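You operate a simulated robot arm through the tools that you are given. There is no shell and no other tool. Be economical: measure what you need, move in short steps, check, and stop when the job is done.

The job below is to be done with a simulated two-armed robot. You get a single attempt, and the scene is never put back.

JOB
Put the blue cloth on the log book. Put the small glove carton from the top of the sampling bench on the top of the desk and the medium glove carton on the top of the fitting bench. Take the blue dye bottle and put it on the top of the desk. Put the purple float on the top of the sampling bench away on the top of the trolley. Fetch the purple carton and set it on the glassware counter top. Take the green stopper and leave it on the clear glass tile. Take the white tile and leave it on the top of the black table. Pick up the white-capped bottle of purple dye with one hand, pass it to the other hand and put it on the right end of the grey table. Fetch the grey meter and set it on the top of the high wooden table. Fetch the flask with the purple collar and stand it on the purple disc. Take the purple-capped bottle and put it on the clear cover on the top of the grey table. Do these in any order. Set down upright: glove carton, blue dye bottle, purple carton, white-capped bottle of purple dye, flask with the purple collar, purple-capped bottle.

Only the result counts: the job must be done as asked and must still hold three seconds after the hand-in. Knocking over, shifting, dropping, spilling or breaking anything else fails it. A push-on lid holds only when it is set on centred and level and pressed home; a screw cap is set on level and turned clockwise until tight. Flat cloth is picked up by pressing the open fingertips on it (5 to 10 N) and closing them slowly along it; thin cloth reads only 2 to 8 mm in the jaws.

ROBOT AND FRAMES
Two 6-joint arms with two-finger grippers on one trunk, on a base that drives. Base frame: it is fixed to the floor where the robot stands at the start and does not move with it; the origin is under the middle of the robot, x ahead of it, y to its left, z up; the surface under the hand at the start is at about z = 0.78. Units: m, degrees, N and s.
The left shoulder is at the start at [0.06, 0.143, 0.9], the right one opposite. With the tool pointing down near the work surface each hand reaches from about 0.32 to 0.72 m from the robot's upright axis, wherever it stands, measured 20 degrees to its own side. Places, roughly: blue cloth (12x7x3 cm) [0.5, 0.1, 0.8]; blue dye bottle [0.75, 3.5, 1]; clear cover (29x20x1 cm) [0.7, 0.8, 0.8]; flask with the purple collar (8x8x14 cm) [0.6, 0.4, 0.8]; glass tile (7x7x1 cm) [-1.3, 3.8, 0.9]; glassware counter top [-7.5, 1.4, 0.9]; glove carton [0.5, 3.75, 1]; green stopper (4x4x4 cm) [-1.4, 3.6, 0.9]; grey meter [0.5, 4.5, 1]; log book [0.5, 0.5, 0.75]; purple carton [-3.25, 4, 1]; purple disc (7x7x1 cm) [1, 0.1, 0.8]; purple float (6x6x5 cm) [0.9, 4.3, 0.9]; purple-capped bottle (6x6x14 cm) [0.6, 0.2, 0.8]; right end of the grey table (20x20 cm) [0.96, 1.8, 0.78]; top of the black table [-3.1, 4.1, 0.8]; top of the desk [2.7, 5.4, 0.8]; top of the fitting bench [-1.2, 4, 0.9]; top of the high wooden table [-3.1, 7.3, 0.9]; top of the trolley [-3.1, 5.4, 0.8]; white tile [-1, 4, 0.75]; white-capped bottle of purple dye [0.5, 4.25, 1]. Payload 2.45 kg a hand.
The TCP of each hand is the grasp point between the finger pads, 0.026 m short of the fingertips. In the tool frame z runs along the fingers and y along their closing line. The gripper opens to 0.096 m. The gripper's body begins 0.069 m behind the TCP.
Orientation is that of the tool frame in the base frame, as a unit quaternion [w, x, y, z]. With the fingers straight down and closing along the base's y, the tool's x points along the base's -x, its y along +y and its z along -z.

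CONTROLS
- The arms move only by the tool arm_command. It takes "left_plan", "right_plan" or both (then of equal length, played together; a hand with none holds still); each is a list that holds one entry, the list of rows, each a list of 7 numbers: the shift along the tool's x, y, z in units of 20 mm (1.0 is 20 mm), then the turn, a rotation vector about the tool's x, y, z in units of 8 degrees (1.0 is 8 degrees), then the finger opening in mm, from 0 to 96. In form: [[[dx, dy, dz, ax, ay, az, jaw], ...]]. A call has 1 to 12 rows; each row shifts and turns the commanded pose from where the row before left it, along the tool's axes as they then stand. A call with a number of a shift or a turn outside -1 to 1 is refused whole. A row lasts 0.2 s, in which the tool goes at most 0.05 m and 8.6 degrees; a call with a longer step from one row to the next is refused whole, and so is a gripper value outside its range. Where a pose cannot be reached the arm comes as near as it can. A force on the tool above 40 N (or 10 N above the force at the start of the call, whichever is more), or a blocked arm, ends the call early, and 0.2 s more pass. The fingers move at their own pace and stop on an object; they squeeze with about 23 N. The grip force told is the motor's: it shows also when the fingers shut on nothing. Time passes only in rows, and 0.2 s behind the last, so rows that do not move let the fingers close. The reply holds the time, the measured pose of the TCP, the force on the tool along the base axes, the opening and the grip force, in the units named above and with some noise, with the torque about the TCP (base axes, N m) and any sound that the robot's microphone picked up.
- Cameras (640 x 400 px; columns grow to the right, rows downward): "scene" is now at [0.1202, 0.0392, 1.4969]; the picture's right is [0.56, -0.83, -0.00], its down [-0.68, -0.46, -0.57] and it looks along [0.47, 0.32, -0.82] (base axes); focal length 257 px, centre (320, 200). "left" rides on the left gripper at [0.082, -0.003, -0.098] in its tool frame; the picture's right is [0.04, 1.00, 0.00], its down [-0.73, 0.03, -0.68] and it looks along [-0.68, 0.03, 0.73] (tool axes); focal length 256 px, centre (320, 200). "right" rides on the right gripper at [0.082, 0.003, -0.098] in its tool frame; the picture's right is [-0.04, 1.00, 0.00], its down [-0.73, -0.03, -0.68] and it looks along [-0.68, -0.03, 0.73] (tool axes); focal length 256 px, centre (320, 200). There is no depth. A picture from a camera that has moved, and an enlarged one, comes with that camera's place and axes in the base frame and with its lens.
- get_image(camera): a new picture of that camera. No time passes.
- move_column(by): slides the trunk up (or, below 0, down) by that many m; the arms and the scene camera ride with it, the base frame stays. It gives what a move gives, with no picture.
- drive_base(legs): drives the robot by 1 to 6 legs, each [ahead, turn to the left] in m and degrees, along the robot's own axes; the way and the turn of a leg run together, so that a leg with both is an arc; at most 1.5 m and 180 degrees a leg. The arms and the cameras ride along, it lands a little off, and it stops where it bumps. It gives what a move gives.
- pan_tilt(pan, tilt): turns the head with the scene camera to pan (to the left, within 86 degrees either way) and tilt (down, from -29 to 69), counted from straight ahead of the robot. It gives what a move gives.
- close_up(camera, box): a new picture of the part [left, top, right, bottom] of that camera's present view, enlarged. No time passes.
- finish_job(): hands the job in; it is judged then, once.

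Go step by step. Nothing tells you exact positions but the pictures and the camera data: compare them with the known pose of the tool, close in by small moves and look again before you grip or let go. The budget is 577 turns and 370 pictures, counting those below and the enlarged ones. Unless the task says otherwise, let go and move clear before handing in, and close with one line.

The tools are called after "Call:" by a JSON object that holds its "op" and its "data". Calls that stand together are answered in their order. arm_command: Moves the arms, as the interface text tells. Its arguments: {"type":"object","properties":{"left_plan":{"type":"array","items":{"type":"array","items":{"type":"array","items":{"type":"number"}}}},"right_plan":{"type":"array","items":{"type":"array","items":{"type":"array","items":{"type":"number"}}}}},"required":[]} The other tools are called the same way: move_column (by) slides the trunk up or down; drive_base (legs) drives the base; pan_tilt (pan, tilt) turns the head that bears the scene camera; get_image (camera) takes a picture; close_up (camera, box) takes an enlarged picture of a part of a camera's view; finish_job () hands the job in.

At the start:

```text
t: 0.0
left_tcp_pos: [0.2926, 0.373, 1.0951]
left_ee_rot: [0.0, 0.002, 1.0, 0.0]
left_wrist_force: [-0.6, 0.4, 0.2]
left_ft_torque: [0.0, 0.03, -0.02]
left_opening: 0.096
left_gripper_force: 0.1
right_tcp_pos: [0.4371, 0.0427, 1.0764]
right_ee_rot: [0.0, 0.002, 1.0, 0.0]
right_wrist_force: [0.3, -0.2, 0.5]
right_ft_torque: [0.02, -0.03, -0.01]
right_opening: 0.096
right_gripper_force: 0.0
trunk travel left (down, up): [-0.525, 0.065]
robot x, y, heading: [0.0008, -0.0001, 0.3]
head pan, tilt: [34.1, 55.4]
```

scene: 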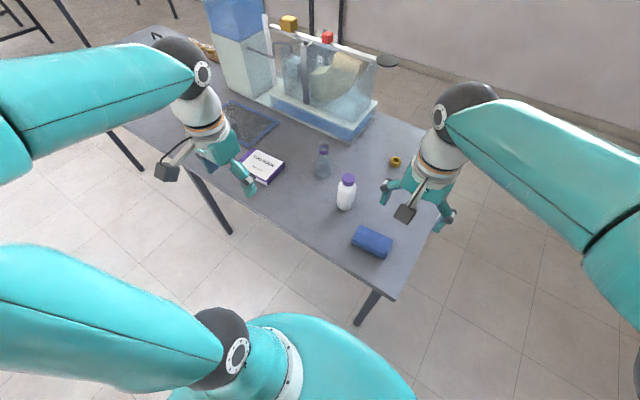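
right: 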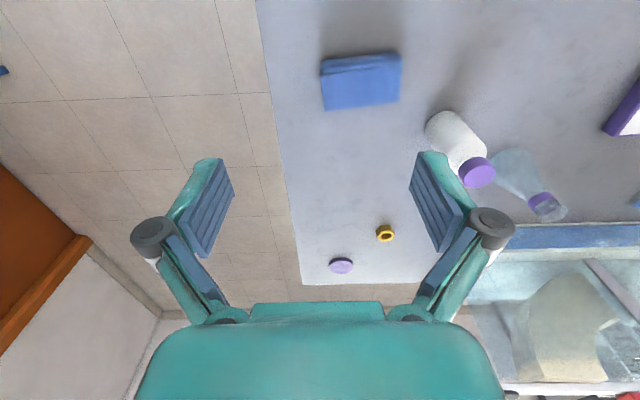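
left: 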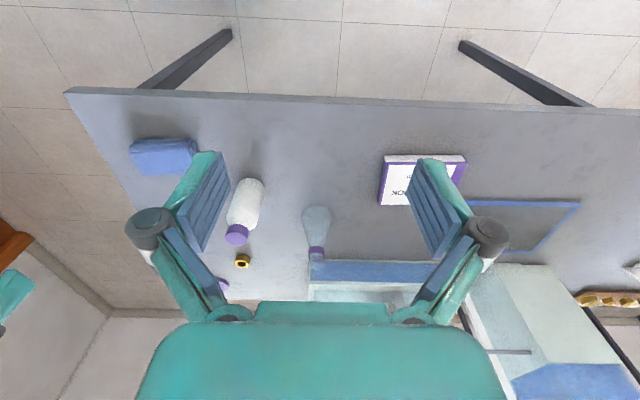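

The grey table carries the cloth, bottle, flask and log book. I will move the base about 0.4 m to the left, so the right hand can reach both the cloth and the log book.

Call:
{"op": "drive_base", "data": {"legs": [[0, 90], [0.4, 0], [0, -90]]}}

Call:
{"op": "pan_tilt", "data": {"pan": 0, "tilt": 50}}

Call:
{"op": "get_image", "data": {"camera": "scene"}}

Call:
{"op": "get_image", "data": {"camera": "right"}}

```text
t: 3.8
left_tcp_pos: [-0.2916, 0.3794, 1.0961]
left_ee_rot: [0.001, -0.613, 0.79, 0.0]
left_wrist_force: [-0.6, 0.5, -0.5]
left_ft_torque: [-0.07, -0.03, 0.01]
left_opening: 0.0963
left_gripper_force: 0.0
right_tcp_pos: [0.065, 0.4403, 1.076]
right_ee_rot: [0.0, -0.613, 0.79, -0.001]
right_wrist_force: [-0.4, 0.5, -0.2]
right_ft_torque: [-0.01, -0.04, 0.0]
right_opening: 0.0961
right_gripper_force: 0.0
trunk travel left (down, up): [-0.525, 0.065]
robot x, y, heading: [0.0462, -0.0095, 77.3]
head pan, tilt: [34.1, 55.4]
stopped in leg 1: the robot was blocked; the commanded pose is now the measured one
```

```text
t: 4.8
left_tcp_pos: [-0.2893, 0.3767, 1.0976]
left_ee_rot: [0.0, -0.614, 0.79, 0.0]
left_wrist_force: [-0.3, 0.5, -0.3]
left_ft_torque: [0.0, -0.01, 0.03]
left_opening: 0.0959
left_gripper_force: 0.1
right_tcp_pos: [0.067, 0.437, 1.0784]
right_ee_rot: [0.0, -0.612, 0.791, 0.0]
right_wrist_force: [0.3, 0.5, 0.2]
right_ft_torque: [-0.01, 0.01, 0.02]
right_opening: 0.0959
right_gripper_force: 0.0
trunk travel left (down, up): [-0.525, 0.065]
robot x, y, heading: [0.0403, -0.0074, 77.8]
head pan, tilt: [0.0, 50.0]
```

```text
366 pictures are left
camera scene: at [0.0723, 0.1256, 1.5038], right [0.98, -0.21, 0.0], down [-0.16, -0.75, -0.64], along [0.14, 0.63, -0.77], focal length 257 px, centre (320, 200)
```

scene: 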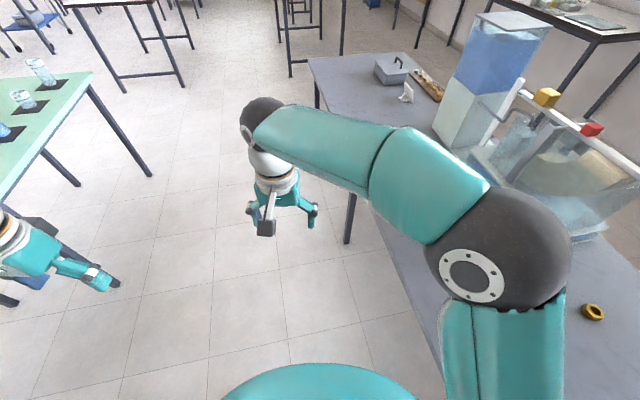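

```text
365 pictures are left
camera right: at [0.0422, 0.36, 1.1753], right [-0.96, 0.29, 0.0], down [0.21, 0.7, 0.68], along [0.19, 0.65, -0.73], focal length 256 px, centre (320, 200)
```

right: 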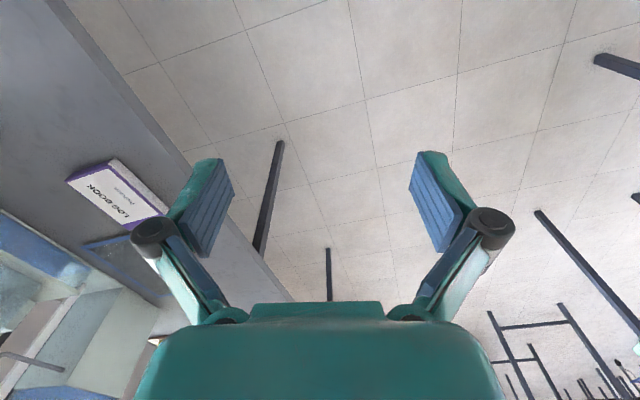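

The turn was blocked, maybe by the base meeting the table. I will turn back, look at the table, and back away before turning again.

Call:
{"op": "drive_base", "data": {"legs": [[0, -77]]}}

Call:
{"op": "pan_tilt", "data": {"pan": 0, "tilt": 66}}

Call:
{"op": "get_image", "data": {"camera": "scene"}}

```text
t: 8.3
left_tcp_pos: [0.2707, 0.4476, 1.0985]
left_ee_rot: [0.0, -0.076, 0.997, 0.001]
left_wrist_force: [0.1, -0.8, -0.7]
left_ft_torque: [0.04, -0.01, 0.01]
left_opening: 0.096
left_gripper_force: 0.0
right_tcp_pos: [0.4654, 0.1448, 1.0787]
right_ee_rot: [0.0, -0.076, 0.997, 0.002]
right_wrist_force: [0.0, -0.3, 0.2]
right_ft_torque: [0.1, 0.01, 0.0]
right_opening: 0.0958
right_gripper_force: 0.0
trunk travel left (down, up): [-0.525, 0.065]
robot x, y, heading: [0.0395, 0.0293, 10.0]
head pan, tilt: [0.0, 50.0]
stopped in leg 1: the robot was blocked; the commanded pose is now the measured one
```

```text
t: 9.1
left_tcp_pos: [0.2696, 0.449, 1.0977]
left_ee_rot: [0.0, -0.077, 0.997, 0.0]
left_wrist_force: [1.0, -0.5, -0.4]
left_ft_torque: [0.0, -0.01, 0.01]
left_opening: 0.0956
left_gripper_force: 0.0
right_tcp_pos: [0.465, 0.1469, 1.0787]
right_ee_rot: [0.0, -0.077, 0.997, 0.001]
right_wrist_force: [-0.2, 0.1, -0.3]
right_ft_torque: [0.03, 0.0, 0.03]
right_opening: 0.0962
right_gripper_force: 0.0
trunk travel left (down, up): [-0.525, 0.065]
robot x, y, heading: [0.0375, 0.0389, 10.3]
head pan, tilt: [0.0, 66.0]
```

```text
364 pictures are left
camera scene: at [0.1562, 0.0514, 1.4847], right [0.18, -0.98, 0.0], down [-0.9, -0.16, -0.41], along [0.4, 0.07, -0.91], focal length 257 px, centre (320, 200)
```

scene: 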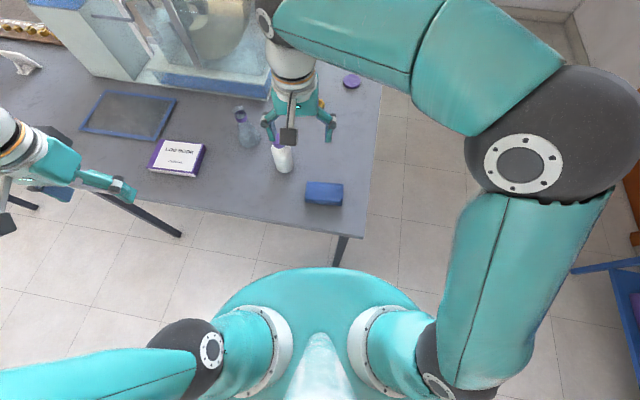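

The objects have not shifted. I will back away from the table, check what the base meets, then turn.

Call:
{"op": "drive_base", "data": {"legs": [[-0.25, 0]]}}

Call:
{"op": "get_image", "data": {"camera": "scene"}}

```text
t: 10.9
left_tcp_pos: [0.0212, 0.4059, 1.0979]
left_ee_rot: [0.002, -0.076, 0.997, 0.001]
left_wrist_force: [-1.7, 0.6, 0.1]
left_ft_torque: [-0.02, -0.01, 0.02]
left_opening: 0.0959
left_gripper_force: 0.1
right_tcp_pos: [0.2172, 0.1023, 1.0793]
right_ee_rot: [0.001, -0.075, 0.997, -0.001]
right_wrist_force: [-0.4, -0.1, 0.7]
right_ft_torque: [0.02, -0.02, -0.01]
right_opening: 0.0963
right_gripper_force: 0.0
trunk travel left (down, up): [-0.525, 0.065]
robot x, y, heading: [-0.2106, -0.0123, 9.8]
head pan, tilt: [0.0, 66.0]
```

```text
363 pictures are left
camera scene: at [-0.093, 0.007, 1.4849], right [0.17, -0.98, 0.0], down [-0.9, -0.16, -0.41], along [0.4, 0.07, -0.91], focal length 257 px, centre (320, 200)
```

scene: 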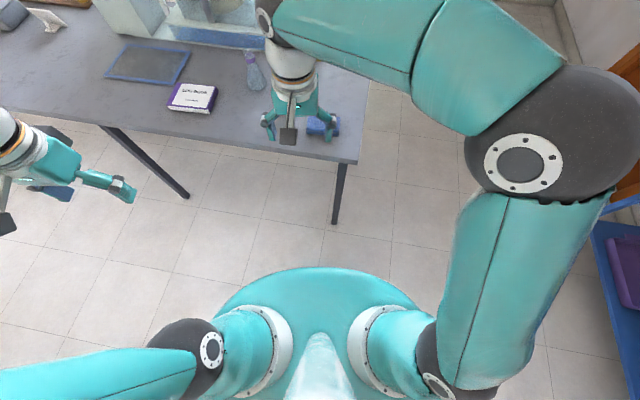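

Arms spread wide, so the elbows may have hit something at the sides. I look to the left and right.

Call:
{"op": "pan_tilt", "data": {"pan": -80, "tilt": 35}}

Call:
{"op": "get_image", "data": {"camera": "scene"}}

Call:
{"op": "pan_tilt", "data": {"pan": 80, "tilt": 35}}

Call:
{"op": "get_image", "data": {"camera": "scene"}}

```text
t: 12.4
left_tcp_pos: [0.0246, 0.4058, 1.0988]
left_ee_rot: [0.0, -0.076, 0.997, 0.0]
left_wrist_force: [-0.1, -0.2, 0.2]
left_ft_torque: [-0.02, -0.01, 0.03]
left_opening: 0.0959
left_gripper_force: 0.1
right_tcp_pos: [0.2173, 0.1028, 1.079]
right_ee_rot: [0.0, -0.075, 0.997, 0.0]
right_wrist_force: [-0.2, 0.5, 0.3]
right_ft_torque: [-0.01, 0.02, 0.01]
right_opening: 0.0962
right_gripper_force: 0.2
trunk travel left (down, up): [-0.525, 0.065]
robot x, y, heading: [-0.2088, -0.0176, 10.1]
head pan, tilt: [-80.0, 35.0]
```

```text
362 pictures are left
camera scene: at [-0.1195, -0.0858, 1.5256], right [-0.94, -0.34, 0.0], down [-0.2, 0.54, -0.82], along [0.28, -0.77, -0.57], focal length 257 px, centre (320, 200)
```

scene: 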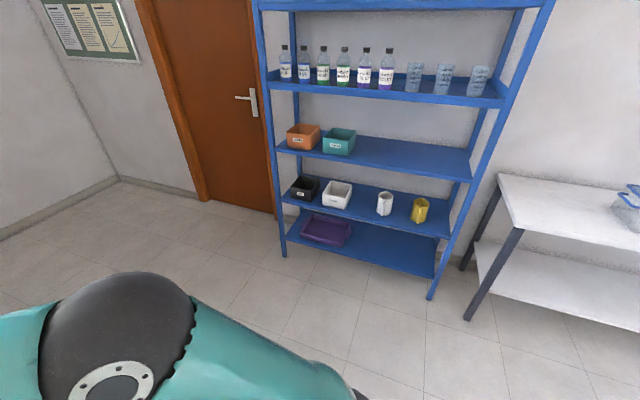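

```text
t: 14.9
left_tcp_pos: [0.0234, 0.4055, 1.1001]
left_ee_rot: [0.0, -0.075, 0.997, -0.001]
left_wrist_force: [-0.5, -0.3, 0.7]
left_ft_torque: [0.02, -0.01, -0.03]
left_opening: 0.0961
left_gripper_force: 0.0
right_tcp_pos: [0.2189, 0.1025, 1.0793]
right_ee_rot: [-0.001, -0.075, 0.997, -0.001]
right_wrist_force: [0.4, -0.1, -0.2]
right_ft_torque: [-0.02, 0.01, 0.01]
right_opening: 0.0959
right_gripper_force: 0.1
trunk travel left (down, up): [-0.525, 0.065]
robot x, y, heading: [-0.2095, -0.0148, 10.1]
head pan, tilt: [80.0, 35.0]
```

```text
361 pictures are left
camera scene: at [-0.1499, 0.085, 1.5256], right [1.0, 0.0, 0.0], down [0.0, -0.57, -0.82], along [0.0, 0.82, -0.57], focal length 257 px, centre (320, 200)
```

scene: 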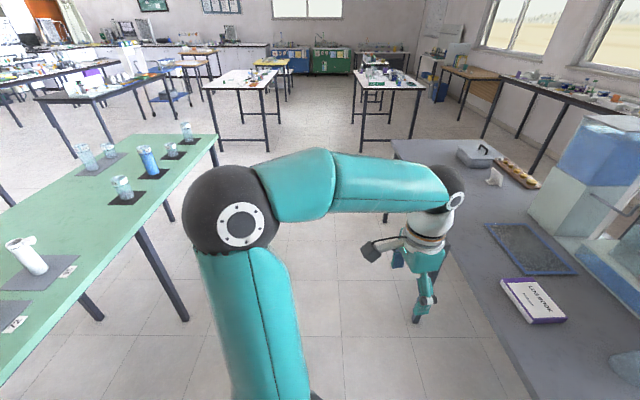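

Both sides are clear, so it was the base corner meeting the table. I am now further back and make the turn, the side move and the return.

Call:
{"op": "drive_base", "data": {"legs": [[0, 80], [0.42, 0], [0, -90], [0.15, 0]]}}

Call:
{"op": "pan_tilt", "data": {"pan": 0, "tilt": 60}}

Call:
{"op": "get_image", "data": {"camera": "scene"}}

Call:
{"op": "get_image", "data": {"camera": "right"}}

```text
t: 18.5
left_tcp_pos: [-0.5309, 0.3499, 1.0986]
left_ee_rot: [-0.001, -0.642, 0.767, -0.002]
left_wrist_force: [-0.7, 0.9, -0.4]
left_ft_torque: [-0.05, -0.07, -0.01]
left_opening: 0.0961
left_gripper_force: 0.0
right_tcp_pos: [-0.1805, 0.4375, 1.0796]
right_ee_rot: [0.0, -0.642, 0.766, -0.002]
right_wrist_force: [-0.9, 0.5, -0.4]
right_ft_torque: [-0.05, -0.09, -0.03]
right_opening: 0.0962
right_gripper_force: 0.0
trunk travel left (down, up): [-0.525, 0.065]
robot x, y, heading: [-0.1667, -0.0179, 82.5]
head pan, tilt: [80.0, 35.0]
stopped in leg 1: the robot was blocked; the commanded pose is now the measured one
```

```text
t: 20.1
left_tcp_pos: [-0.5289, 0.3465, 1.0989]
left_ee_rot: [0.0, -0.642, 0.767, 0.0]
left_wrist_force: [-0.3, 0.8, 0.7]
left_ft_torque: [0.01, -0.02, 0.0]
left_opening: 0.0959
left_gripper_force: 0.1
right_tcp_pos: [-0.1791, 0.4346, 1.0795]
right_ee_rot: [-0.001, -0.641, 0.767, 0.001]
right_wrist_force: [-1.0, 0.0, -0.3]
right_ft_torque: [0.0, -0.01, 0.01]
right_opening: 0.0963
right_gripper_force: 0.1
trunk travel left (down, up): [-0.525, 0.065]
robot x, y, heading: [-0.1647, -0.0122, 82.3]
head pan, tilt: [0.0, 60.0]
```

```text
360 pictures are left
camera scene: at [-0.1507, 0.1093, 1.4913], right [0.99, -0.13, 0.0], down [-0.11, -0.86, -0.5], along [0.06, 0.5, -0.87], focal length 257 px, centre (320, 200)
```

scene: 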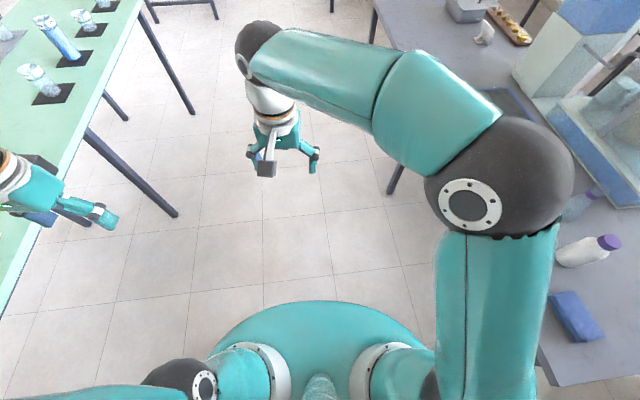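

```text
359 pictures are left
camera right: at [-0.1972, 0.3548, 1.1777], right [-0.98, 0.22, 0.0], down [0.16, 0.72, 0.68], along [0.15, 0.66, -0.73], focal length 256 px, centre (320, 200)
```

right: 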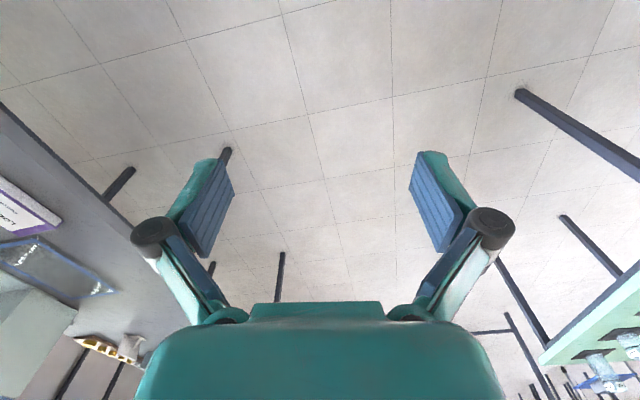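

Blocked again at about 80 degrees, so something sits on the left side. I look to the left.

Call:
{"op": "pan_tilt", "data": {"pan": 86, "tilt": 45}}

Call:
{"op": "get_image", "data": {"camera": "scene"}}

Call:
{"op": "get_image", "data": {"camera": "left"}}

Call:
{"op": "pan_tilt", "data": {"pan": -86, "tilt": 45}}

Call:
{"op": "get_image", "data": {"camera": "scene"}}

```text
t: 21.7
left_tcp_pos: [-0.5292, 0.3476, 1.0985]
left_ee_rot: [-0.001, -0.641, 0.767, 0.0]
left_wrist_force: [-0.9, -0.4, -0.5]
left_ft_torque: [-0.01, -0.03, 0.01]
left_opening: 0.0962
left_gripper_force: 0.1
right_tcp_pos: [-0.1782, 0.4349, 1.0801]
right_ee_rot: [-0.001, -0.641, 0.768, 0.0]
right_wrist_force: [-0.1, 0.1, -0.6]
right_ft_torque: [0.01, -0.02, 0.0]
right_opening: 0.0962
right_gripper_force: 0.1
trunk travel left (down, up): [-0.525, 0.065]
robot x, y, heading: [-0.1694, -0.0167, 82.4]
head pan, tilt: [85.9, 45.0]
```

```text
358 pictures are left
camera scene: at [-0.2389, 0.0595, 1.5108], right [0.2, 0.98, 0.0], down [0.69, -0.14, -0.71], along [-0.69, 0.14, -0.71], focal length 257 px, centre (320, 200)
```

scene: 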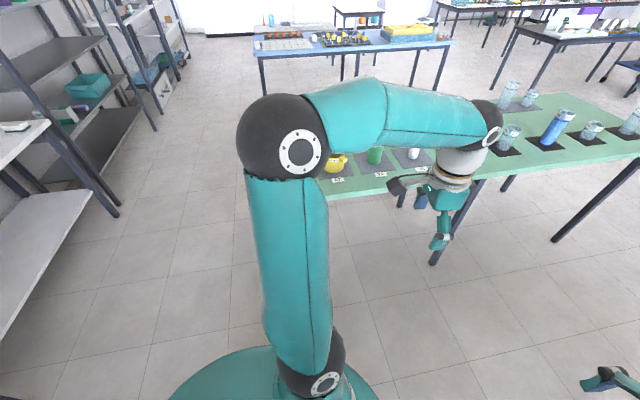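

```text
357 pictures are left
camera left: at [-0.5404, 0.2664, 1.1977], right [-0.99, 0.14, 0.0], down [0.1, 0.73, 0.68], along [0.09, 0.67, -0.73], focal length 256 px, centre (320, 200)
```

left: 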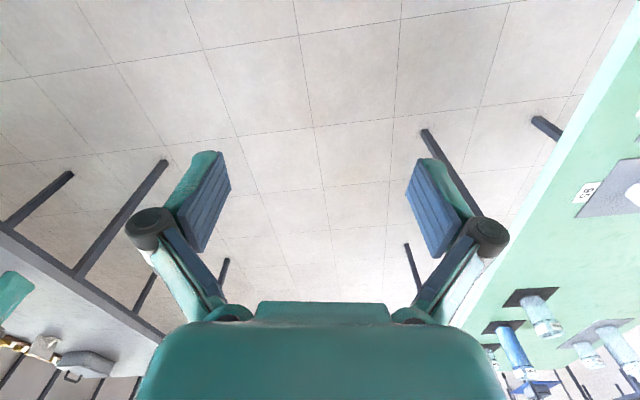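

```text
t: 24.3
left_tcp_pos: [-0.5286, 0.3482, 1.0985]
left_ee_rot: [-0.001, -0.641, 0.767, 0.0]
left_wrist_force: [0.4, 0.2, 0.8]
left_ft_torque: [0.0, 0.01, -0.01]
left_opening: 0.0961
left_gripper_force: 0.1
right_tcp_pos: [-0.178, 0.434, 1.0804]
right_ee_rot: [-0.001, -0.641, 0.767, 0.001]
right_wrist_force: [0.3, -0.3, -0.8]
right_ft_torque: [-0.01, 0.03, -0.03]
right_opening: 0.0961
right_gripper_force: 0.0
trunk travel left (down, up): [-0.525, 0.065]
robot x, y, heading: [-0.1684, -0.0127, 82.3]
head pan, tilt: [-85.9, 45.0]
```

```text
356 pictures are left
camera scene: at [-0.0781, 0.0384, 1.5108], right [-0.06, -1.0, 0.0], down [-0.71, 0.04, -0.71], along [0.71, -0.04, -0.71], focal length 257 px, centre (320, 200)
```

scene: 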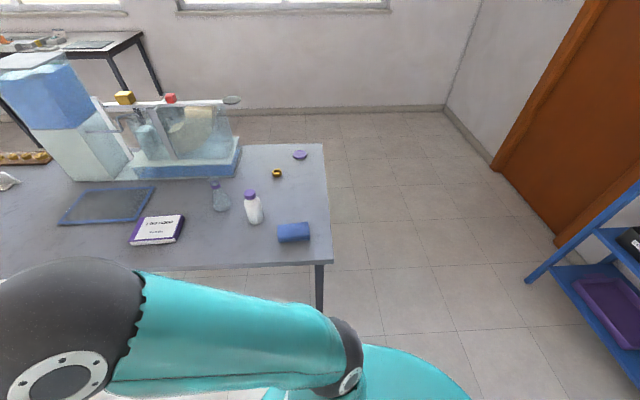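

There is no real obstacle in view, and all three turns stopped about 10 degrees short. It may just be lag on big turns, so I test smaller turns.

Call:
{"op": "drive_base", "data": {"legs": [[0, 8], [0.4, 0]]}}

```text
t: 27.5
left_tcp_pos: [-0.579, 0.6968, 1.0994]
left_ee_rot: [0.0, -0.693, 0.721, -0.001]
left_wrist_force: [0.1, -0.8, 0.0]
left_ft_torque: [-0.03, -0.02, 0.02]
left_opening: 0.0958
left_gripper_force: 0.0
right_tcp_pos: [-0.2438, 0.8313, 1.0798]
right_ee_rot: [-0.002, -0.693, 0.721, 0.0]
right_wrist_force: [0.2, -0.3, -0.4]
right_ft_torque: [-0.01, 0.0, 0.0]
right_opening: 0.0957
right_gripper_force: 0.0
trunk travel left (down, up): [-0.525, 0.065]
robot x, y, heading: [-0.1719, 0.3876, 90.1]
head pan, tilt: [-85.9, 45.0]
```

Small turns work. I turn back in 30 degree legs and approach the table.

Call:
{"op": "drive_base", "data": {"legs": [[0, -30], [0, -30], [0, -30], [0.17, 0]]}}

Call:
{"op": "pan_tilt", "data": {"pan": 0, "tilt": 60}}

Call:
{"op": "get_image", "data": {"camera": "scene"}}

Call:
{"op": "get_image", "data": {"camera": "right"}}

```text
t: 31.6
left_tcp_pos: [-0.084, 0.8867, 1.1016]
left_ee_rot: [-0.002, -0.219, 0.976, 0.001]
left_wrist_force: [-0.1, -0.7, 0.3]
left_ft_torque: [0.07, 0.01, -0.01]
left_opening: 0.0961
left_gripper_force: 0.0
right_tcp_pos: [0.1909, 0.6527, 1.0803]
right_ee_rot: [-0.001, -0.217, 0.976, 0.0]
right_wrist_force: [0.6, -0.2, -0.3]
right_ft_torque: [0.08, 0.05, 0.01]
right_opening: 0.0958
right_gripper_force: 0.2
trunk travel left (down, up): [-0.525, 0.065]
robot x, y, heading: [-0.1854, 0.4183, 28.3]
head pan, tilt: [-85.9, 45.0]
stopped in leg 3: the robot was blocked; the commanded pose is now the measured one
```

```text
t: 33.2
left_tcp_pos: [-0.0846, 0.889, 1.1015]
left_ee_rot: [0.0, -0.219, 0.976, 0.0]
left_wrist_force: [0.2, 0.6, 0.1]
left_ft_torque: [0.01, 0.03, 0.03]
left_opening: 0.096
left_gripper_force: 0.0
right_tcp_pos: [0.189, 0.6554, 1.081]
right_ee_rot: [-0.001, -0.219, 0.976, -0.001]
right_wrist_force: [-0.5, 0.1, -1.3]
right_ft_torque: [-0.01, -0.01, -0.02]
right_opening: 0.0961
right_gripper_force: 0.0
trunk travel left (down, up): [-0.525, 0.065]
robot x, y, heading: [-0.1885, 0.4224, 28.1]
head pan, tilt: [0.0, 60.0]
```

```text
355 pictures are left
camera scene: at [-0.0772, 0.4771, 1.4913], right [0.47, -0.88, 0.0], down [-0.76, -0.41, -0.5], along [0.44, 0.24, -0.87], focal length 257 px, centre (320, 200)
```

scene: 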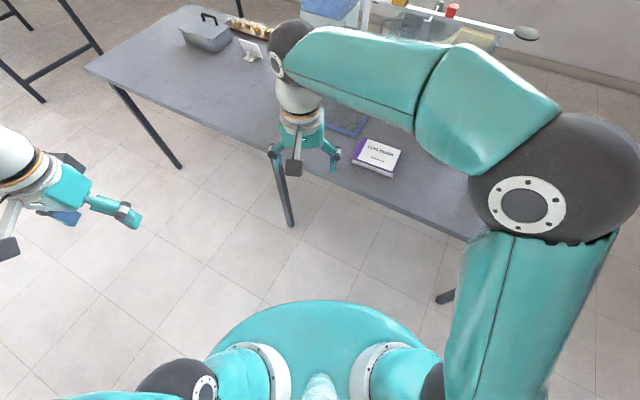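

```text
354 pictures are left
camera right: at [0.1131, 0.6223, 1.1787], right [-0.39, 0.92, 0.0], down [0.68, 0.29, 0.68], along [0.62, 0.26, -0.73], focal length 256 px, centre (320, 200)
```

right: 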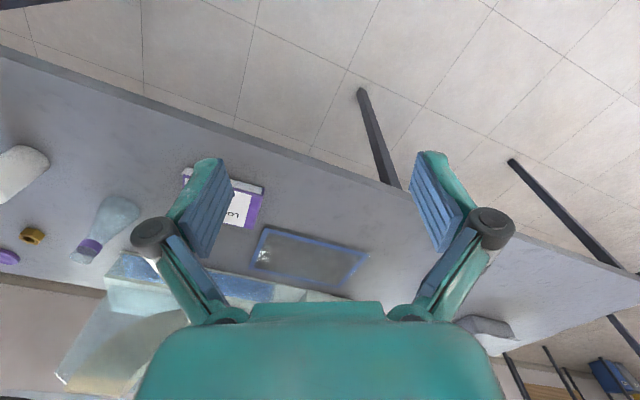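

The turn lag builds up over about 60 degrees. I finish the turn and then move ahead.

Call:
{"op": "drive_base", "data": {"legs": [[0, -28.5], [0.17, 0]]}}

Call:
{"op": "get_image", "data": {"camera": "scene"}}

Call:
{"op": "get_image", "data": {"camera": "right"}}

```text
t: 36.3
left_tcp_pos: [0.3002, 0.7819, 1.1005]
left_ee_rot: [-0.002, 0.026, 1.0, 0.0]
left_wrist_force: [0.8, 0.1, 0.7]
left_ft_torque: [0.0, 0.04, -0.02]
left_opening: 0.0959
left_gripper_force: 0.0
right_tcp_pos: [0.4283, 0.4451, 1.0804]
right_ee_rot: [-0.002, 0.026, 1.0, -0.001]
right_wrist_force: [0.1, 0.2, -0.8]
right_ft_torque: [0.05, 0.03, 0.0]
right_opening: 0.096
right_gripper_force: 0.1
trunk travel left (down, up): [-0.525, 0.065]
robot x, y, heading: [-0.0224, 0.4273, -0.2]
head pan, tilt: [0.0, 60.0]
```

```text
353 pictures are left
camera scene: at [0.1116, 0.4223, 1.491], right [0.0, -1.0, 0.0], down [-0.87, 0.0, -0.5], along [0.5, 0.0, -0.87], focal length 257 px, centre (320, 200)
```

scene: 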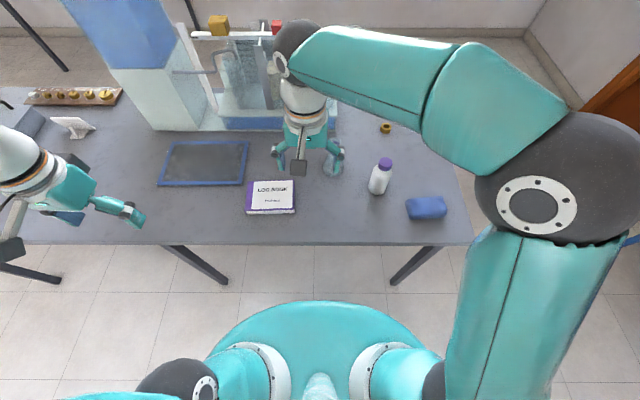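

```text
352 pictures are left
camera right: at [0.3468, 0.4528, 1.1779], right [0.09, 1.0, 0.0], down [0.73, -0.07, 0.68], along [0.67, -0.06, -0.74], focal length 256 px, centre (320, 200)
```

right: 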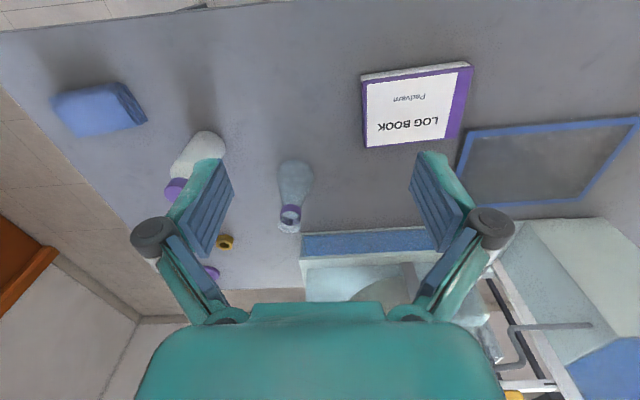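

Now everything is in clear view from this place. I zoom in on the cloth before gripping it.

Call:
{"op": "close_up", "data": {"camera": "scene", "box": [340, 140, 480, 230]}}

Call:
{"op": "close_up", "data": {"camera": "right", "box": [40, 50, 200, 150]}}

```text
4.44 times, centred on (410, 185) of scene
camera zoom: at [0.1116, 0.4223, 1.491], right [0.0, -1.0, 0.0], down [-0.87, 0.0, -0.5], along [0.5, 0.0, -0.87], focal length 1143 px, centre (-80, 267)
```

zoom: 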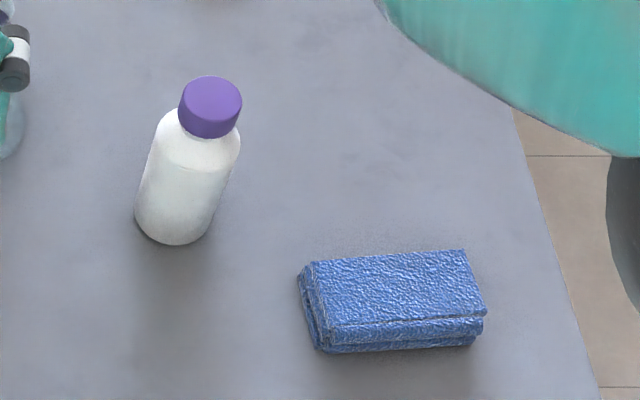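

```text
4.00 times, centred on (120, 100) of right
camera zoom: at [0.3468, 0.4528, 1.1779], right [0.09, 1.0, 0.0], down [0.73, -0.07, 0.68], along [0.67, -0.06, -0.74], focal length 1024 px, centre (1120, 600)
```

zoom: 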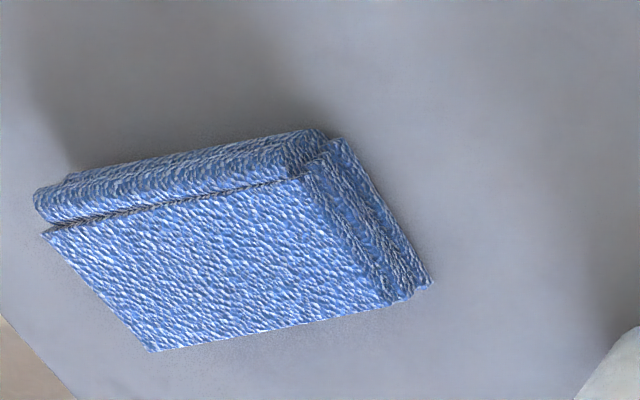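

Cloth top is centred near (0.487, 0.098), its long side along y and turned about 6 degrees. I move the right hand above it and turn it to close along x.

Call:
{"op": "arm_command", "data": {"right_plan": [[[-0.32, -1, 0, 0, 0, 0, 96], [-0.32, -1, 0, 0, 0, 0, 96], [-0.32, -1, 0, 0, 0, 0, 96], [-0.32, -1, 0, 0, 0, 0, 96], [-0.32, -1, 0, 0, 0, 0, 96], [-0.32, -1, 0, 0, 0, 0, 96], [-0.32, -1, 0, 0, 0, 0, 96], [-0.32, -1, 0, 0, 0, 0, 96], [-0.32, -1, 0, 0, 0, 0, 96], [-0.32, -1, 0, 0, 0, 0, 96], [-0.32, -1, 0, 0, 0, 0, 96], [-0.32, -1, 0, 0, 0, 0, 96]]]}}

Call:
{"op": "arm_command", "data": {"right_plan": [[[0, -1, 0, 0, 0, 0, 96], [0, -1, 0, 0, 0, 0, 96], [0, -1, 0, 0, 0, 0, 96], [0, -1, 0, 0, 0, 0, 96], [0, -1, 0, 0, 0, 0, 96], [0, 0, 0, 0, 0, 1, 96], [0, 0, 0, 0, 0, 1, 96], [0, 0, 0, 0, 0, 1, 96], [0, 0, 0, 0, 0, 1, 96], [0, 0, 0, 0, 0, 1, 96], [0, 0, 0, 0, 0, 1, 96], [0, 0, 0, 0, 0, 1, 96]]]}}

Call:
{"op": "arm_command", "data": {"right_plan": [[[0, 0, 1, 0, 0, 1, 96], [0, 0, 1, 0, 0, 1, 96], [0, 0, 1, 0, 0, 1, 96], [0, 0, 1, 0, 0, 0.1, 96], [0, 0, 1, 0, 0, 0, 96], [0, 0, 0, 0, 0, 0, 96]]]}}

Call:
{"op": "get_image", "data": {"camera": "right"}}

```text
t: 38.9
left_tcp_pos: [0.2967, 0.7827, 1.101]
left_ee_rot: [-0.001, 0.026, 1.0, 0.0]
left_wrist_force: [0.2, -0.8, -0.1]
left_ft_torque: [0.02, 0.01, -0.02]
left_opening: 0.096
left_gripper_force: 0.1
right_tcp_pos: [0.4907, 0.2034, 1.0813]
right_ee_rot: [-0.001, 0.026, 1.0, -0.001]
right_wrist_force: [-0.3, -0.4, 0.5]
right_ft_torque: [0.02, 0.01, 0.01]
right_opening: 0.0958
right_gripper_force: 0.1
trunk travel left (down, up): [-0.525, 0.065]
robot x, y, heading: [-0.0204, 0.4254, 0.0]
head pan, tilt: [0.0, 60.0]
```

```text
t: 41.5
left_tcp_pos: [0.2967, 0.783, 1.1012]
left_ee_rot: [-0.001, 0.026, 1.0, 0.0]
left_wrist_force: [-1.1, -0.2, 0.2]
left_ft_torque: [-0.01, -0.02, 0.04]
left_opening: 0.096
left_gripper_force: 0.1
right_tcp_pos: [0.4864, 0.1033, 1.0816]
right_ee_rot: [0.0, 0.494, 0.869, 0.0]
right_wrist_force: [-0.7, -0.5, 0.1]
right_ft_torque: [-0.03, -0.02, 0.01]
right_opening: 0.0959
right_gripper_force: 0.1
trunk travel left (down, up): [-0.525, 0.065]
robot x, y, heading: [-0.0191, 0.4273, 0.0]
head pan, tilt: [0.0, 60.0]
```

```text
t: 42.9
left_tcp_pos: [0.297, 0.7831, 1.1013]
left_ee_rot: [-0.001, 0.027, 1.0, 0.0]
left_wrist_force: [-0.5, 0.2, 0.4]
left_ft_torque: [0.02, 0.0, -0.05]
left_opening: 0.0959
left_gripper_force: 0.1
right_tcp_pos: [0.4856, 0.1032, 0.9814]
right_ee_rot: [-0.001, 0.669, 0.743, -0.001]
right_wrist_force: [-0.3, -0.4, 0.4]
right_ft_torque: [-0.01, -0.03, -0.01]
right_opening: 0.0961
right_gripper_force: 0.1
trunk travel left (down, up): [-0.525, 0.065]
robot x, y, heading: [-0.0196, 0.4262, -0.0]
head pan, tilt: [0.0, 60.0]
```

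```text
349 pictures are left
camera right: at [0.4789, 0.184, 1.0786], right [1.0, 0.07, 0.0], down [0.05, -0.73, 0.68], along [0.04, -0.68, -0.73], focal length 256 px, centre (320, 200)
```

right: 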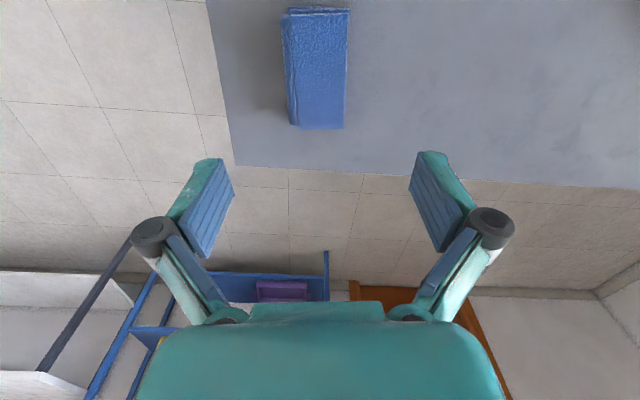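

The hand is aligned over the cloth. I descend until the tips are just above the table.

Call:
{"op": "arm_command", "data": {"right_plan": [[[-0.25, 0, 1, 0, 0, 0, 96], [0, 0, 1, 0, 0, 0, 96], [0, 0, 1, 0, 0, 0, 96], [0, 0, 1, 0, 0, 0, 96], [0, 0, 1, 0, 0, 0, 96], [0, 0, 1, 0, 0, 0, 96], [0, 0, 1, 0, 0, 0, 96], [0, 0, 0.5, 0, 0, 0, 96], [0, 0, 0.5, 0, 0, 0, 96], [0, 0, 0, 0, 0, 0, 96]]]}}

Call:
{"op": "get_image", "data": {"camera": "right"}}

```text
t: 45.1
left_tcp_pos: [0.2971, 0.7832, 1.1007]
left_ee_rot: [-0.001, 0.027, 1.0, 0.0]
left_wrist_force: [0.0, -0.2, 0.4]
left_ft_torque: [0.01, 0.0, -0.01]
left_opening: 0.0958
left_gripper_force: 0.1
right_tcp_pos: [0.4858, 0.0976, 0.8209]
right_ee_rot: [-0.001, 0.668, 0.744, -0.001]
right_wrist_force: [-0.2, 0.5, -0.6]
right_ft_torque: [0.0, -0.01, 0.02]
right_opening: 0.0961
right_gripper_force: 0.1
trunk travel left (down, up): [-0.525, 0.065]
robot x, y, heading: [-0.0161, 0.4247, -0.1]
head pan, tilt: [0.0, 60.0]
```

```text
348 pictures are left
camera right: at [0.479, 0.179, 0.9189], right [1.0, 0.07, 0.0], down [0.05, -0.73, 0.68], along [0.04, -0.68, -0.73], focal length 256 px, centre (320, 200)
```

right: 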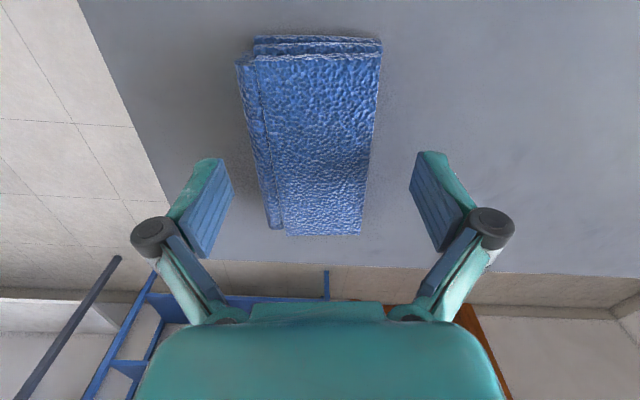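

The fingers straddle the cloth centrally. I go down a little more and close.

Call:
{"op": "arm_command", "data": {"right_plan": [[[0, 0, 0.4, 0, 0, 0, 96], [0, 0, 0, 0, 0, 0, 60], [0, 0, 0, 0, 0, 0, 40], [0, 0, 0, 0, 0, 0, 20], [0, 0, 0, 0, 0, 0, 20], [0, 0, 0, 0, 0, 0, 20]]]}}

Call:
{"op": "get_image", "data": {"camera": "right"}}

```text
t: 46.5
left_tcp_pos: [0.297, 0.7832, 1.1013]
left_ee_rot: [0.001, 0.027, 1.0, 0.001]
left_wrist_force: [0.6, 0.7, 0.4]
left_ft_torque: [-0.05, -0.02, -0.04]
left_opening: 0.0963
left_gripper_force: 0.2
right_tcp_pos: [0.4854, 0.0978, 0.8151]
right_ee_rot: [0.0, 0.668, 0.744, 0.0]
right_wrist_force: [-1.0, -0.6, 2.4]
right_ft_torque: [-0.04, -0.02, -0.04]
right_opening: 0.0598
right_gripper_force: 23.1
trunk travel left (down, up): [-0.525, 0.065]
robot x, y, heading: [-0.0184, 0.4253, -0.2]
head pan, tilt: [0.0, 60.0]
```

```text
347 pictures are left
camera right: at [0.4793, 0.179, 0.9113], right [1.0, 0.07, 0.0], down [0.05, -0.73, 0.68], along [0.05, -0.68, -0.73], focal length 256 px, centre (320, 200)
```

right: 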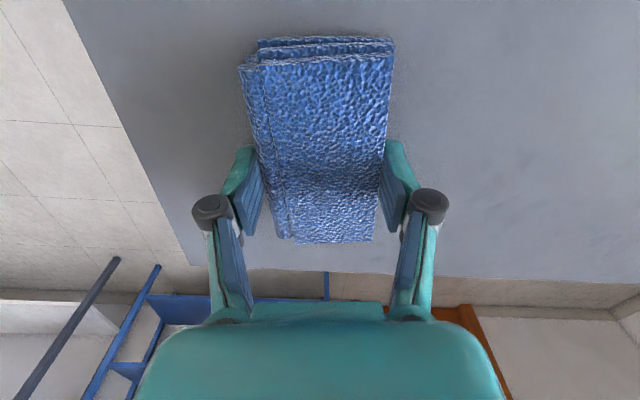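

The cloth is held (60 mm, 23 N). I lift it and carry it over the log book.

Call:
{"op": "arm_command", "data": {"right_plan": [[[0, 0, -0.5, 0, 0, 0, 20], [0, 0, -1, 0, 0, 0, 20], [0, 0, -1, 0, 0, 0, 20], [0, 0, -1, 0, 0, 0, 20], [0, 0, -1, 0, 0, 0, 20], [0, 0, -1, 0, 0, 0, 20], [0, 0, -1, 0, 0, 0, 20], [0, 0, -1, 0, 0, 0, 20], [0, 0, -1, 0, 0, 0, 20], [0, 0, -1, 0, 0, 0, 20], [0, 0, -1, 0, 0, 0, 20]]]}}

Call:
{"op": "arm_command", "data": {"right_plan": [[[1, 0.2, 0, 0, 0, 0, 20], [1, 0.2, 0, 0, 0, 0, 20], [1, 0.2, 0, 0, 0, 0, 20], [1, 0.2, 0, 0, 0, 0, 20], [1, 0.2, 0, 0, 0, 0, 20], [1, 0.2, 0, 0, 0, 0, 20], [1, 0.2, 0, 0, 0, 0, 20], [1, 0.2, 0, 0, 0, 0, 20], [1, 0.2, 0, 0, 0, 0, 20], [1, 0.2, 0, 0, 0, 0, 20], [1, 0.2, 0, 0, 0, 0, 20], [1, 0.2, 0, 0, 0, 0, 20]]]}}

Call:
{"op": "arm_command", "data": {"right_plan": [[[0.97, 0.2, 0, 0, 0, 0, 20], [0.97, 0.2, 0, 0, 0, 0, 20], [0.97, 0.2, 0, 0, 0, 0, 20], [0.97, 0.2, 0, 0, 0, 0, 20], [0.97, 0.2, 0, 0, 0, 0, 20], [0.97, 0.2, 0, 0, 0, 0, 20], [0.97, 0.2, 0, 0, 0, 0, 20], [0.97, 0.2, 0, 0, 0, 0, 20], [0.97, 0.2, 0, 0, 0, 0, 20], [0.97, 0.2, 0, 0, 0, 0, 20], [0.97, 0.2, 0, 0, 0, 0, 20], [0.97, 0.2, 0, 0, 0, 0, 20]]]}}

Call:
{"op": "get_image", "data": {"camera": "scene"}}

Call:
{"op": "get_image", "data": {"camera": "right"}}

```text
t: 48.9
left_tcp_pos: [0.297, 0.7837, 1.0991]
left_ee_rot: [0.0, 0.026, 1.0, 0.0]
left_wrist_force: [-1.1, 0.1, -0.3]
left_ft_torque: [0.0, -0.01, -0.02]
left_opening: 0.0959
left_gripper_force: 0.0
right_tcp_pos: [0.4855, 0.0986, 1.0224]
right_ee_rot: [0.0, 0.668, 0.744, -0.001]
right_wrist_force: [0.6, 0.4, -0.9]
right_ft_torque: [0.02, 0.04, 0.02]
right_opening: 0.06
right_gripper_force: 23.2
trunk travel left (down, up): [-0.525, 0.065]
robot x, y, heading: [-0.0202, 0.426, 0.2]
head pan, tilt: [0.0, 60.0]
```

```text
t: 51.5
left_tcp_pos: [0.2976, 0.7831, 1.1003]
left_ee_rot: [0.0, 0.027, 1.0, 0.001]
left_wrist_force: [0.6, 0.9, -0.3]
left_ft_torque: [-0.01, -0.02, -0.04]
left_opening: 0.0959
left_gripper_force: 0.0
right_tcp_pos: [0.5071, 0.3415, 1.0234]
right_ee_rot: [-0.001, 0.669, 0.744, 0.0]
right_wrist_force: [0.4, 0.2, -0.1]
right_ft_torque: [-0.02, 0.01, -0.04]
right_opening: 0.0599
right_gripper_force: 23.2
trunk travel left (down, up): [-0.525, 0.065]
robot x, y, heading: [-0.0175, 0.4237, 0.0]
head pan, tilt: [0.0, 60.0]
```

```text
t: 54.3
left_tcp_pos: [0.2971, 0.7837, 1.0979]
left_ee_rot: [-0.001, 0.026, 1.0, 0.0]
left_wrist_force: [0.0, -0.2, -0.1]
left_ft_torque: [0.01, 0.02, -0.02]
left_opening: 0.0958
left_gripper_force: 0.0
right_tcp_pos: [0.5564, 0.5171, 1.0173]
right_ee_rot: [-0.012, 0.708, 0.706, 0.003]
right_wrist_force: [0.4, -0.2, -0.1]
right_ft_torque: [0.0, 0.02, -0.03]
right_opening: 0.06
right_gripper_force: 23.3
right hand out of reach, approached as far as the arm can: row 12
trunk travel left (down, up): [-0.525, 0.065]
robot x, y, heading: [-0.0189, 0.4255, -0.0]
head pan, tilt: [0.0, 60.0]
stopped in row 12 (right hand): the arm was blocked; the commanded pose is now the measured one
```

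```text
346 pictures are left
camera scene: at [0.1095, 0.4228, 1.4884], right [0.0, -1.0, 0.0], down [-0.87, 0.0, -0.5], along [0.5, 0.0, -0.87], focal length 257 px, centre (320, 200)
```

scene: 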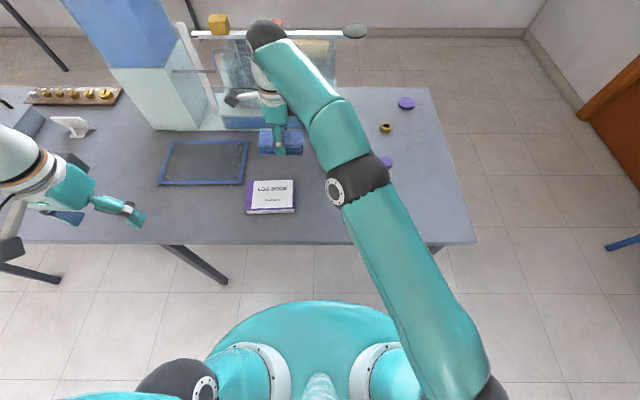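

```text
345 pictures are left
camera right: at [0.5596, 0.5972, 1.1168], right [1.0, -0.04, -0.01], down [-0.02, -0.75, 0.66], along [-0.04, -0.66, -0.75], focal length 256 px, centre (320, 200)
```

right: 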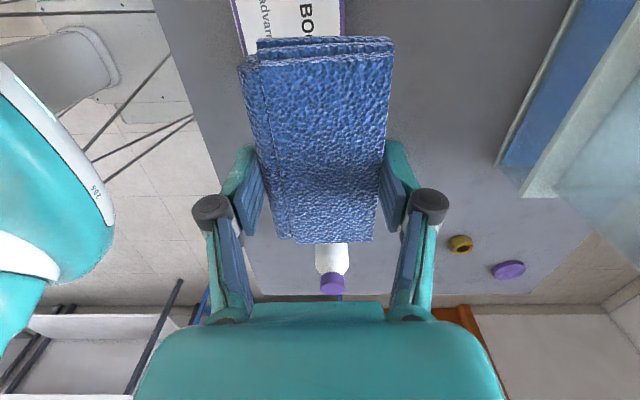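

The hand is at its reach limit just short of the book. A small base turn to the left of 7 degrees brings the cloth above it.

Call:
{"op": "drive_base", "data": {"legs": [[0, 7]]}}

Call:
{"op": "get_image", "data": {"camera": "scene"}}

```text
t: 55.4
left_tcp_pos: [0.2528, 0.8154, 1.1009]
left_ee_rot: [0.0, -0.032, 0.999, 0.0]
left_wrist_force: [-0.1, 0.7, 0.0]
left_ft_torque: [-0.02, -0.01, -0.02]
left_opening: 0.0959
left_gripper_force: 0.0
right_tcp_pos: [0.5518, 0.5647, 1.0234]
right_ee_rot: [-0.013, 0.678, 0.735, 0.005]
right_wrist_force: [-0.1, 0.3, -0.4]
right_ft_torque: [0.04, 0.0, -0.02]
right_opening: 0.0601
right_gripper_force: 23.5
trunk travel left (down, up): [-0.525, 0.065]
robot x, y, heading: [-0.0198, 0.4217, 6.4]
head pan, tilt: [0.0, 60.0]
stopped in leg 1: the robot was blocked; the commanded pose is now the measured one
```

```text
344 pictures are left
camera scene: at [0.1084, 0.432, 1.4903], right [0.11, -0.99, 0.0], down [-0.86, -0.09, -0.5], along [0.5, 0.05, -0.87], focal length 257 px, centre (320, 200)
```

scene: 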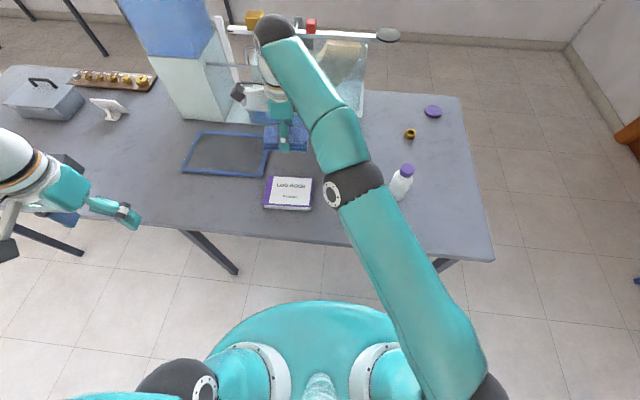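

Nearly there. I shift about 2 cm back and 1.5 cm left, and go down to just above the book.

Call:
{"op": "arm_command", "data": {"right_plan": [[[0.4, -0.5, 0, 0, 0, 0, 20], [0.45, -0.55, 0, 0, 0, 0, 20], [0, 0, 1, 0, 0, 0, 20], [0, 0, 1, 0, 0, 0, 20], [0, 0, 1, 0, 0, 0, 20], [0, 0, 1, 0, 0, 0, 20], [0, 0, 1, 0, 0, 0, 20], [0, 0, 1, 0, 0, 0, 20], [0, 0, 1, 0, 0, 0, 20], [0, 0, 0.5, 0, 0, 0, 20], [0, 0, 0, 0, 0, 0, 20]]]}}

Call:
{"op": "get_image", "data": {"camera": "scene"}}

Call:
{"op": "get_image", "data": {"camera": "right"}}

```text
t: 57.8
left_tcp_pos: [0.2518, 0.8161, 1.1019]
left_ee_rot: [0.0, -0.033, 0.999, 0.0]
left_wrist_force: [-1.0, 0.5, -0.5]
left_ft_torque: [0.0, 0.0, 0.03]
left_opening: 0.0962
left_gripper_force: 0.0
right_tcp_pos: [0.5268, 0.5855, 0.8757]
right_ee_rot: [-0.014, 0.677, 0.736, 0.006]
right_wrist_force: [0.2, -1.2, 0.3]
right_ft_torque: [0.01, 0.02, -0.01]
right_opening: 0.0599
right_gripper_force: 23.1
trunk travel left (down, up): [-0.525, 0.065]
robot x, y, heading: [-0.0196, 0.425, 6.3]
head pan, tilt: [0.0, 60.0]
```

```text
343 pictures are left
camera scene: at [0.1084, 0.4328, 1.4913], right [0.11, -0.99, 0.0], down [-0.86, -0.09, -0.5], along [0.5, 0.05, -0.87], focal length 257 px, centre (320, 200)
```

scene: 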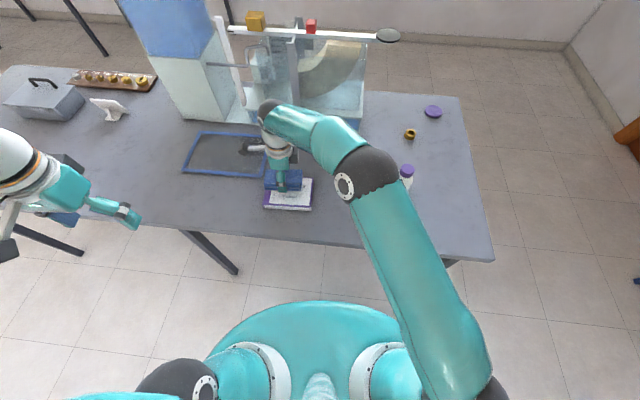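

```text
342 pictures are left
camera right: at [0.5235, 0.6645, 0.9759], right [1.0, 0.04, -0.01], down [0.04, -0.75, 0.66], along [0.02, -0.66, -0.75], focal length 256 px, centre (320, 200)
```

right: 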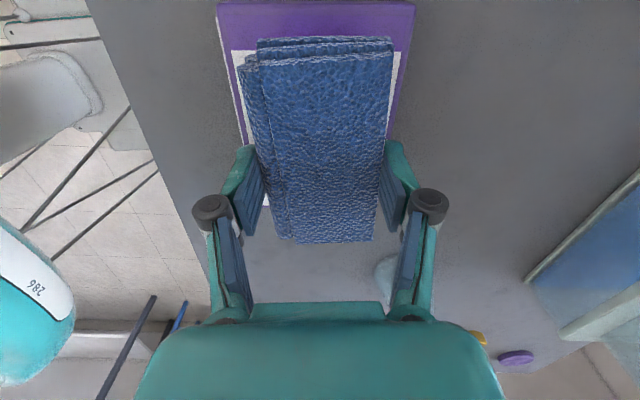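

The cloth is over the middle of the book. I lower until contact.

Call:
{"op": "arm_command", "data": {"right_plan": [[[0, -0.2, 0.5, 0, 0, 0, 20], [0, 0, 0.5, 0, 0, 0, 20], [0, 0, 0.3, 0, 0, 0, 20], [0, 0, 0, 0, 0, 0, 20]]]}}

Call:
{"op": "arm_command", "data": {"right_plan": [[[0, 0, 0.3, 0, 0, 0, 20], [0, 0, 0, 0, 0, 0, 20]]]}}

```text
t: 58.8
left_tcp_pos: [0.2537, 0.8153, 1.1018]
left_ee_rot: [-0.001, -0.033, 0.999, -0.001]
left_wrist_force: [-0.1, -0.1, -0.3]
left_ft_torque: [0.0, -0.04, -0.01]
left_opening: 0.0962
left_gripper_force: 0.0
right_tcp_pos: [0.5233, 0.587, 0.8492]
right_ee_rot: [-0.014, 0.677, 0.736, 0.006]
right_wrist_force: [0.0, 0.4, 0.6]
right_ft_torque: [-0.02, -0.03, 0.0]
right_opening: 0.0601
right_gripper_force: 23.8
trunk travel left (down, up): [-0.525, 0.065]
robot x, y, heading: [-0.0181, 0.4203, 6.1]
head pan, tilt: [0.0, 60.0]
```

```text
t: 59.4
left_tcp_pos: [0.2534, 0.8161, 1.1019]
left_ee_rot: [-0.002, -0.033, 0.999, 0.0]
left_wrist_force: [-0.1, -1.6, 0.1]
left_ft_torque: [0.01, -0.01, 0.02]
left_opening: 0.0961
left_gripper_force: 0.1
right_tcp_pos: [0.5238, 0.5851, 0.8443]
right_ee_rot: [-0.013, 0.677, 0.735, 0.006]
right_wrist_force: [-0.1, 0.5, -1.4]
right_ft_torque: [0.04, 0.0, 0.02]
right_opening: 0.0601
right_gripper_force: 23.5
trunk travel left (down, up): [-0.525, 0.065]
robot x, y, heading: [-0.0184, 0.4233, 6.0]
head pan, tilt: [0.0, 60.0]
```

Call:
{"op": "arm_command", "data": {"right_plan": [[[0, 0, 0.25, 0, 0, 0, 20], [0, 0, 0.25, 0, 0, 0, 20], [0, 0, 0, 0, 0, 0, 20]]]}}

Call:
{"op": "close_up", "data": {"camera": "scene", "box": [220, 120, 380, 220]}}

```text
t: 60.2
left_tcp_pos: [0.2512, 0.8157, 1.1026]
left_ee_rot: [0.0, -0.033, 0.999, 0.0]
left_wrist_force: [0.5, -0.3, 0.7]
left_ft_torque: [-0.02, 0.02, -0.01]
left_opening: 0.0962
left_gripper_force: 0.0
right_tcp_pos: [0.523, 0.5872, 0.8384]
right_ee_rot: [-0.013, 0.678, 0.735, 0.011]
right_wrist_force: [0.1, -0.1, 26.7]
right_ft_torque: [0.01, 0.0, 0.03]
right_opening: 0.0604
right_gripper_force: 22.8
trunk travel left (down, up): [-0.525, 0.065]
robot x, y, heading: [-0.0214, 0.4233, 6.0]
head pan, tilt: [0.0, 60.0]
```

```text
4.00 times, centred on (300, 170) of scene
camera zoom: at [0.1054, 0.4318, 1.4919], right [0.11, -0.99, 0.0], down [-0.86, -0.09, -0.5], along [0.5, 0.05, -0.87], focal length 1029 px, centre (400, 320)
```

zoom: 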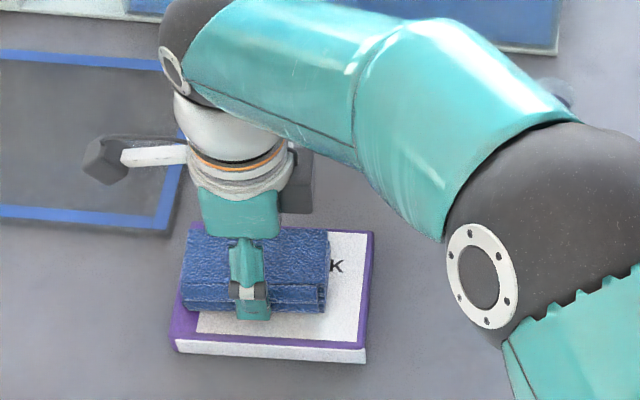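

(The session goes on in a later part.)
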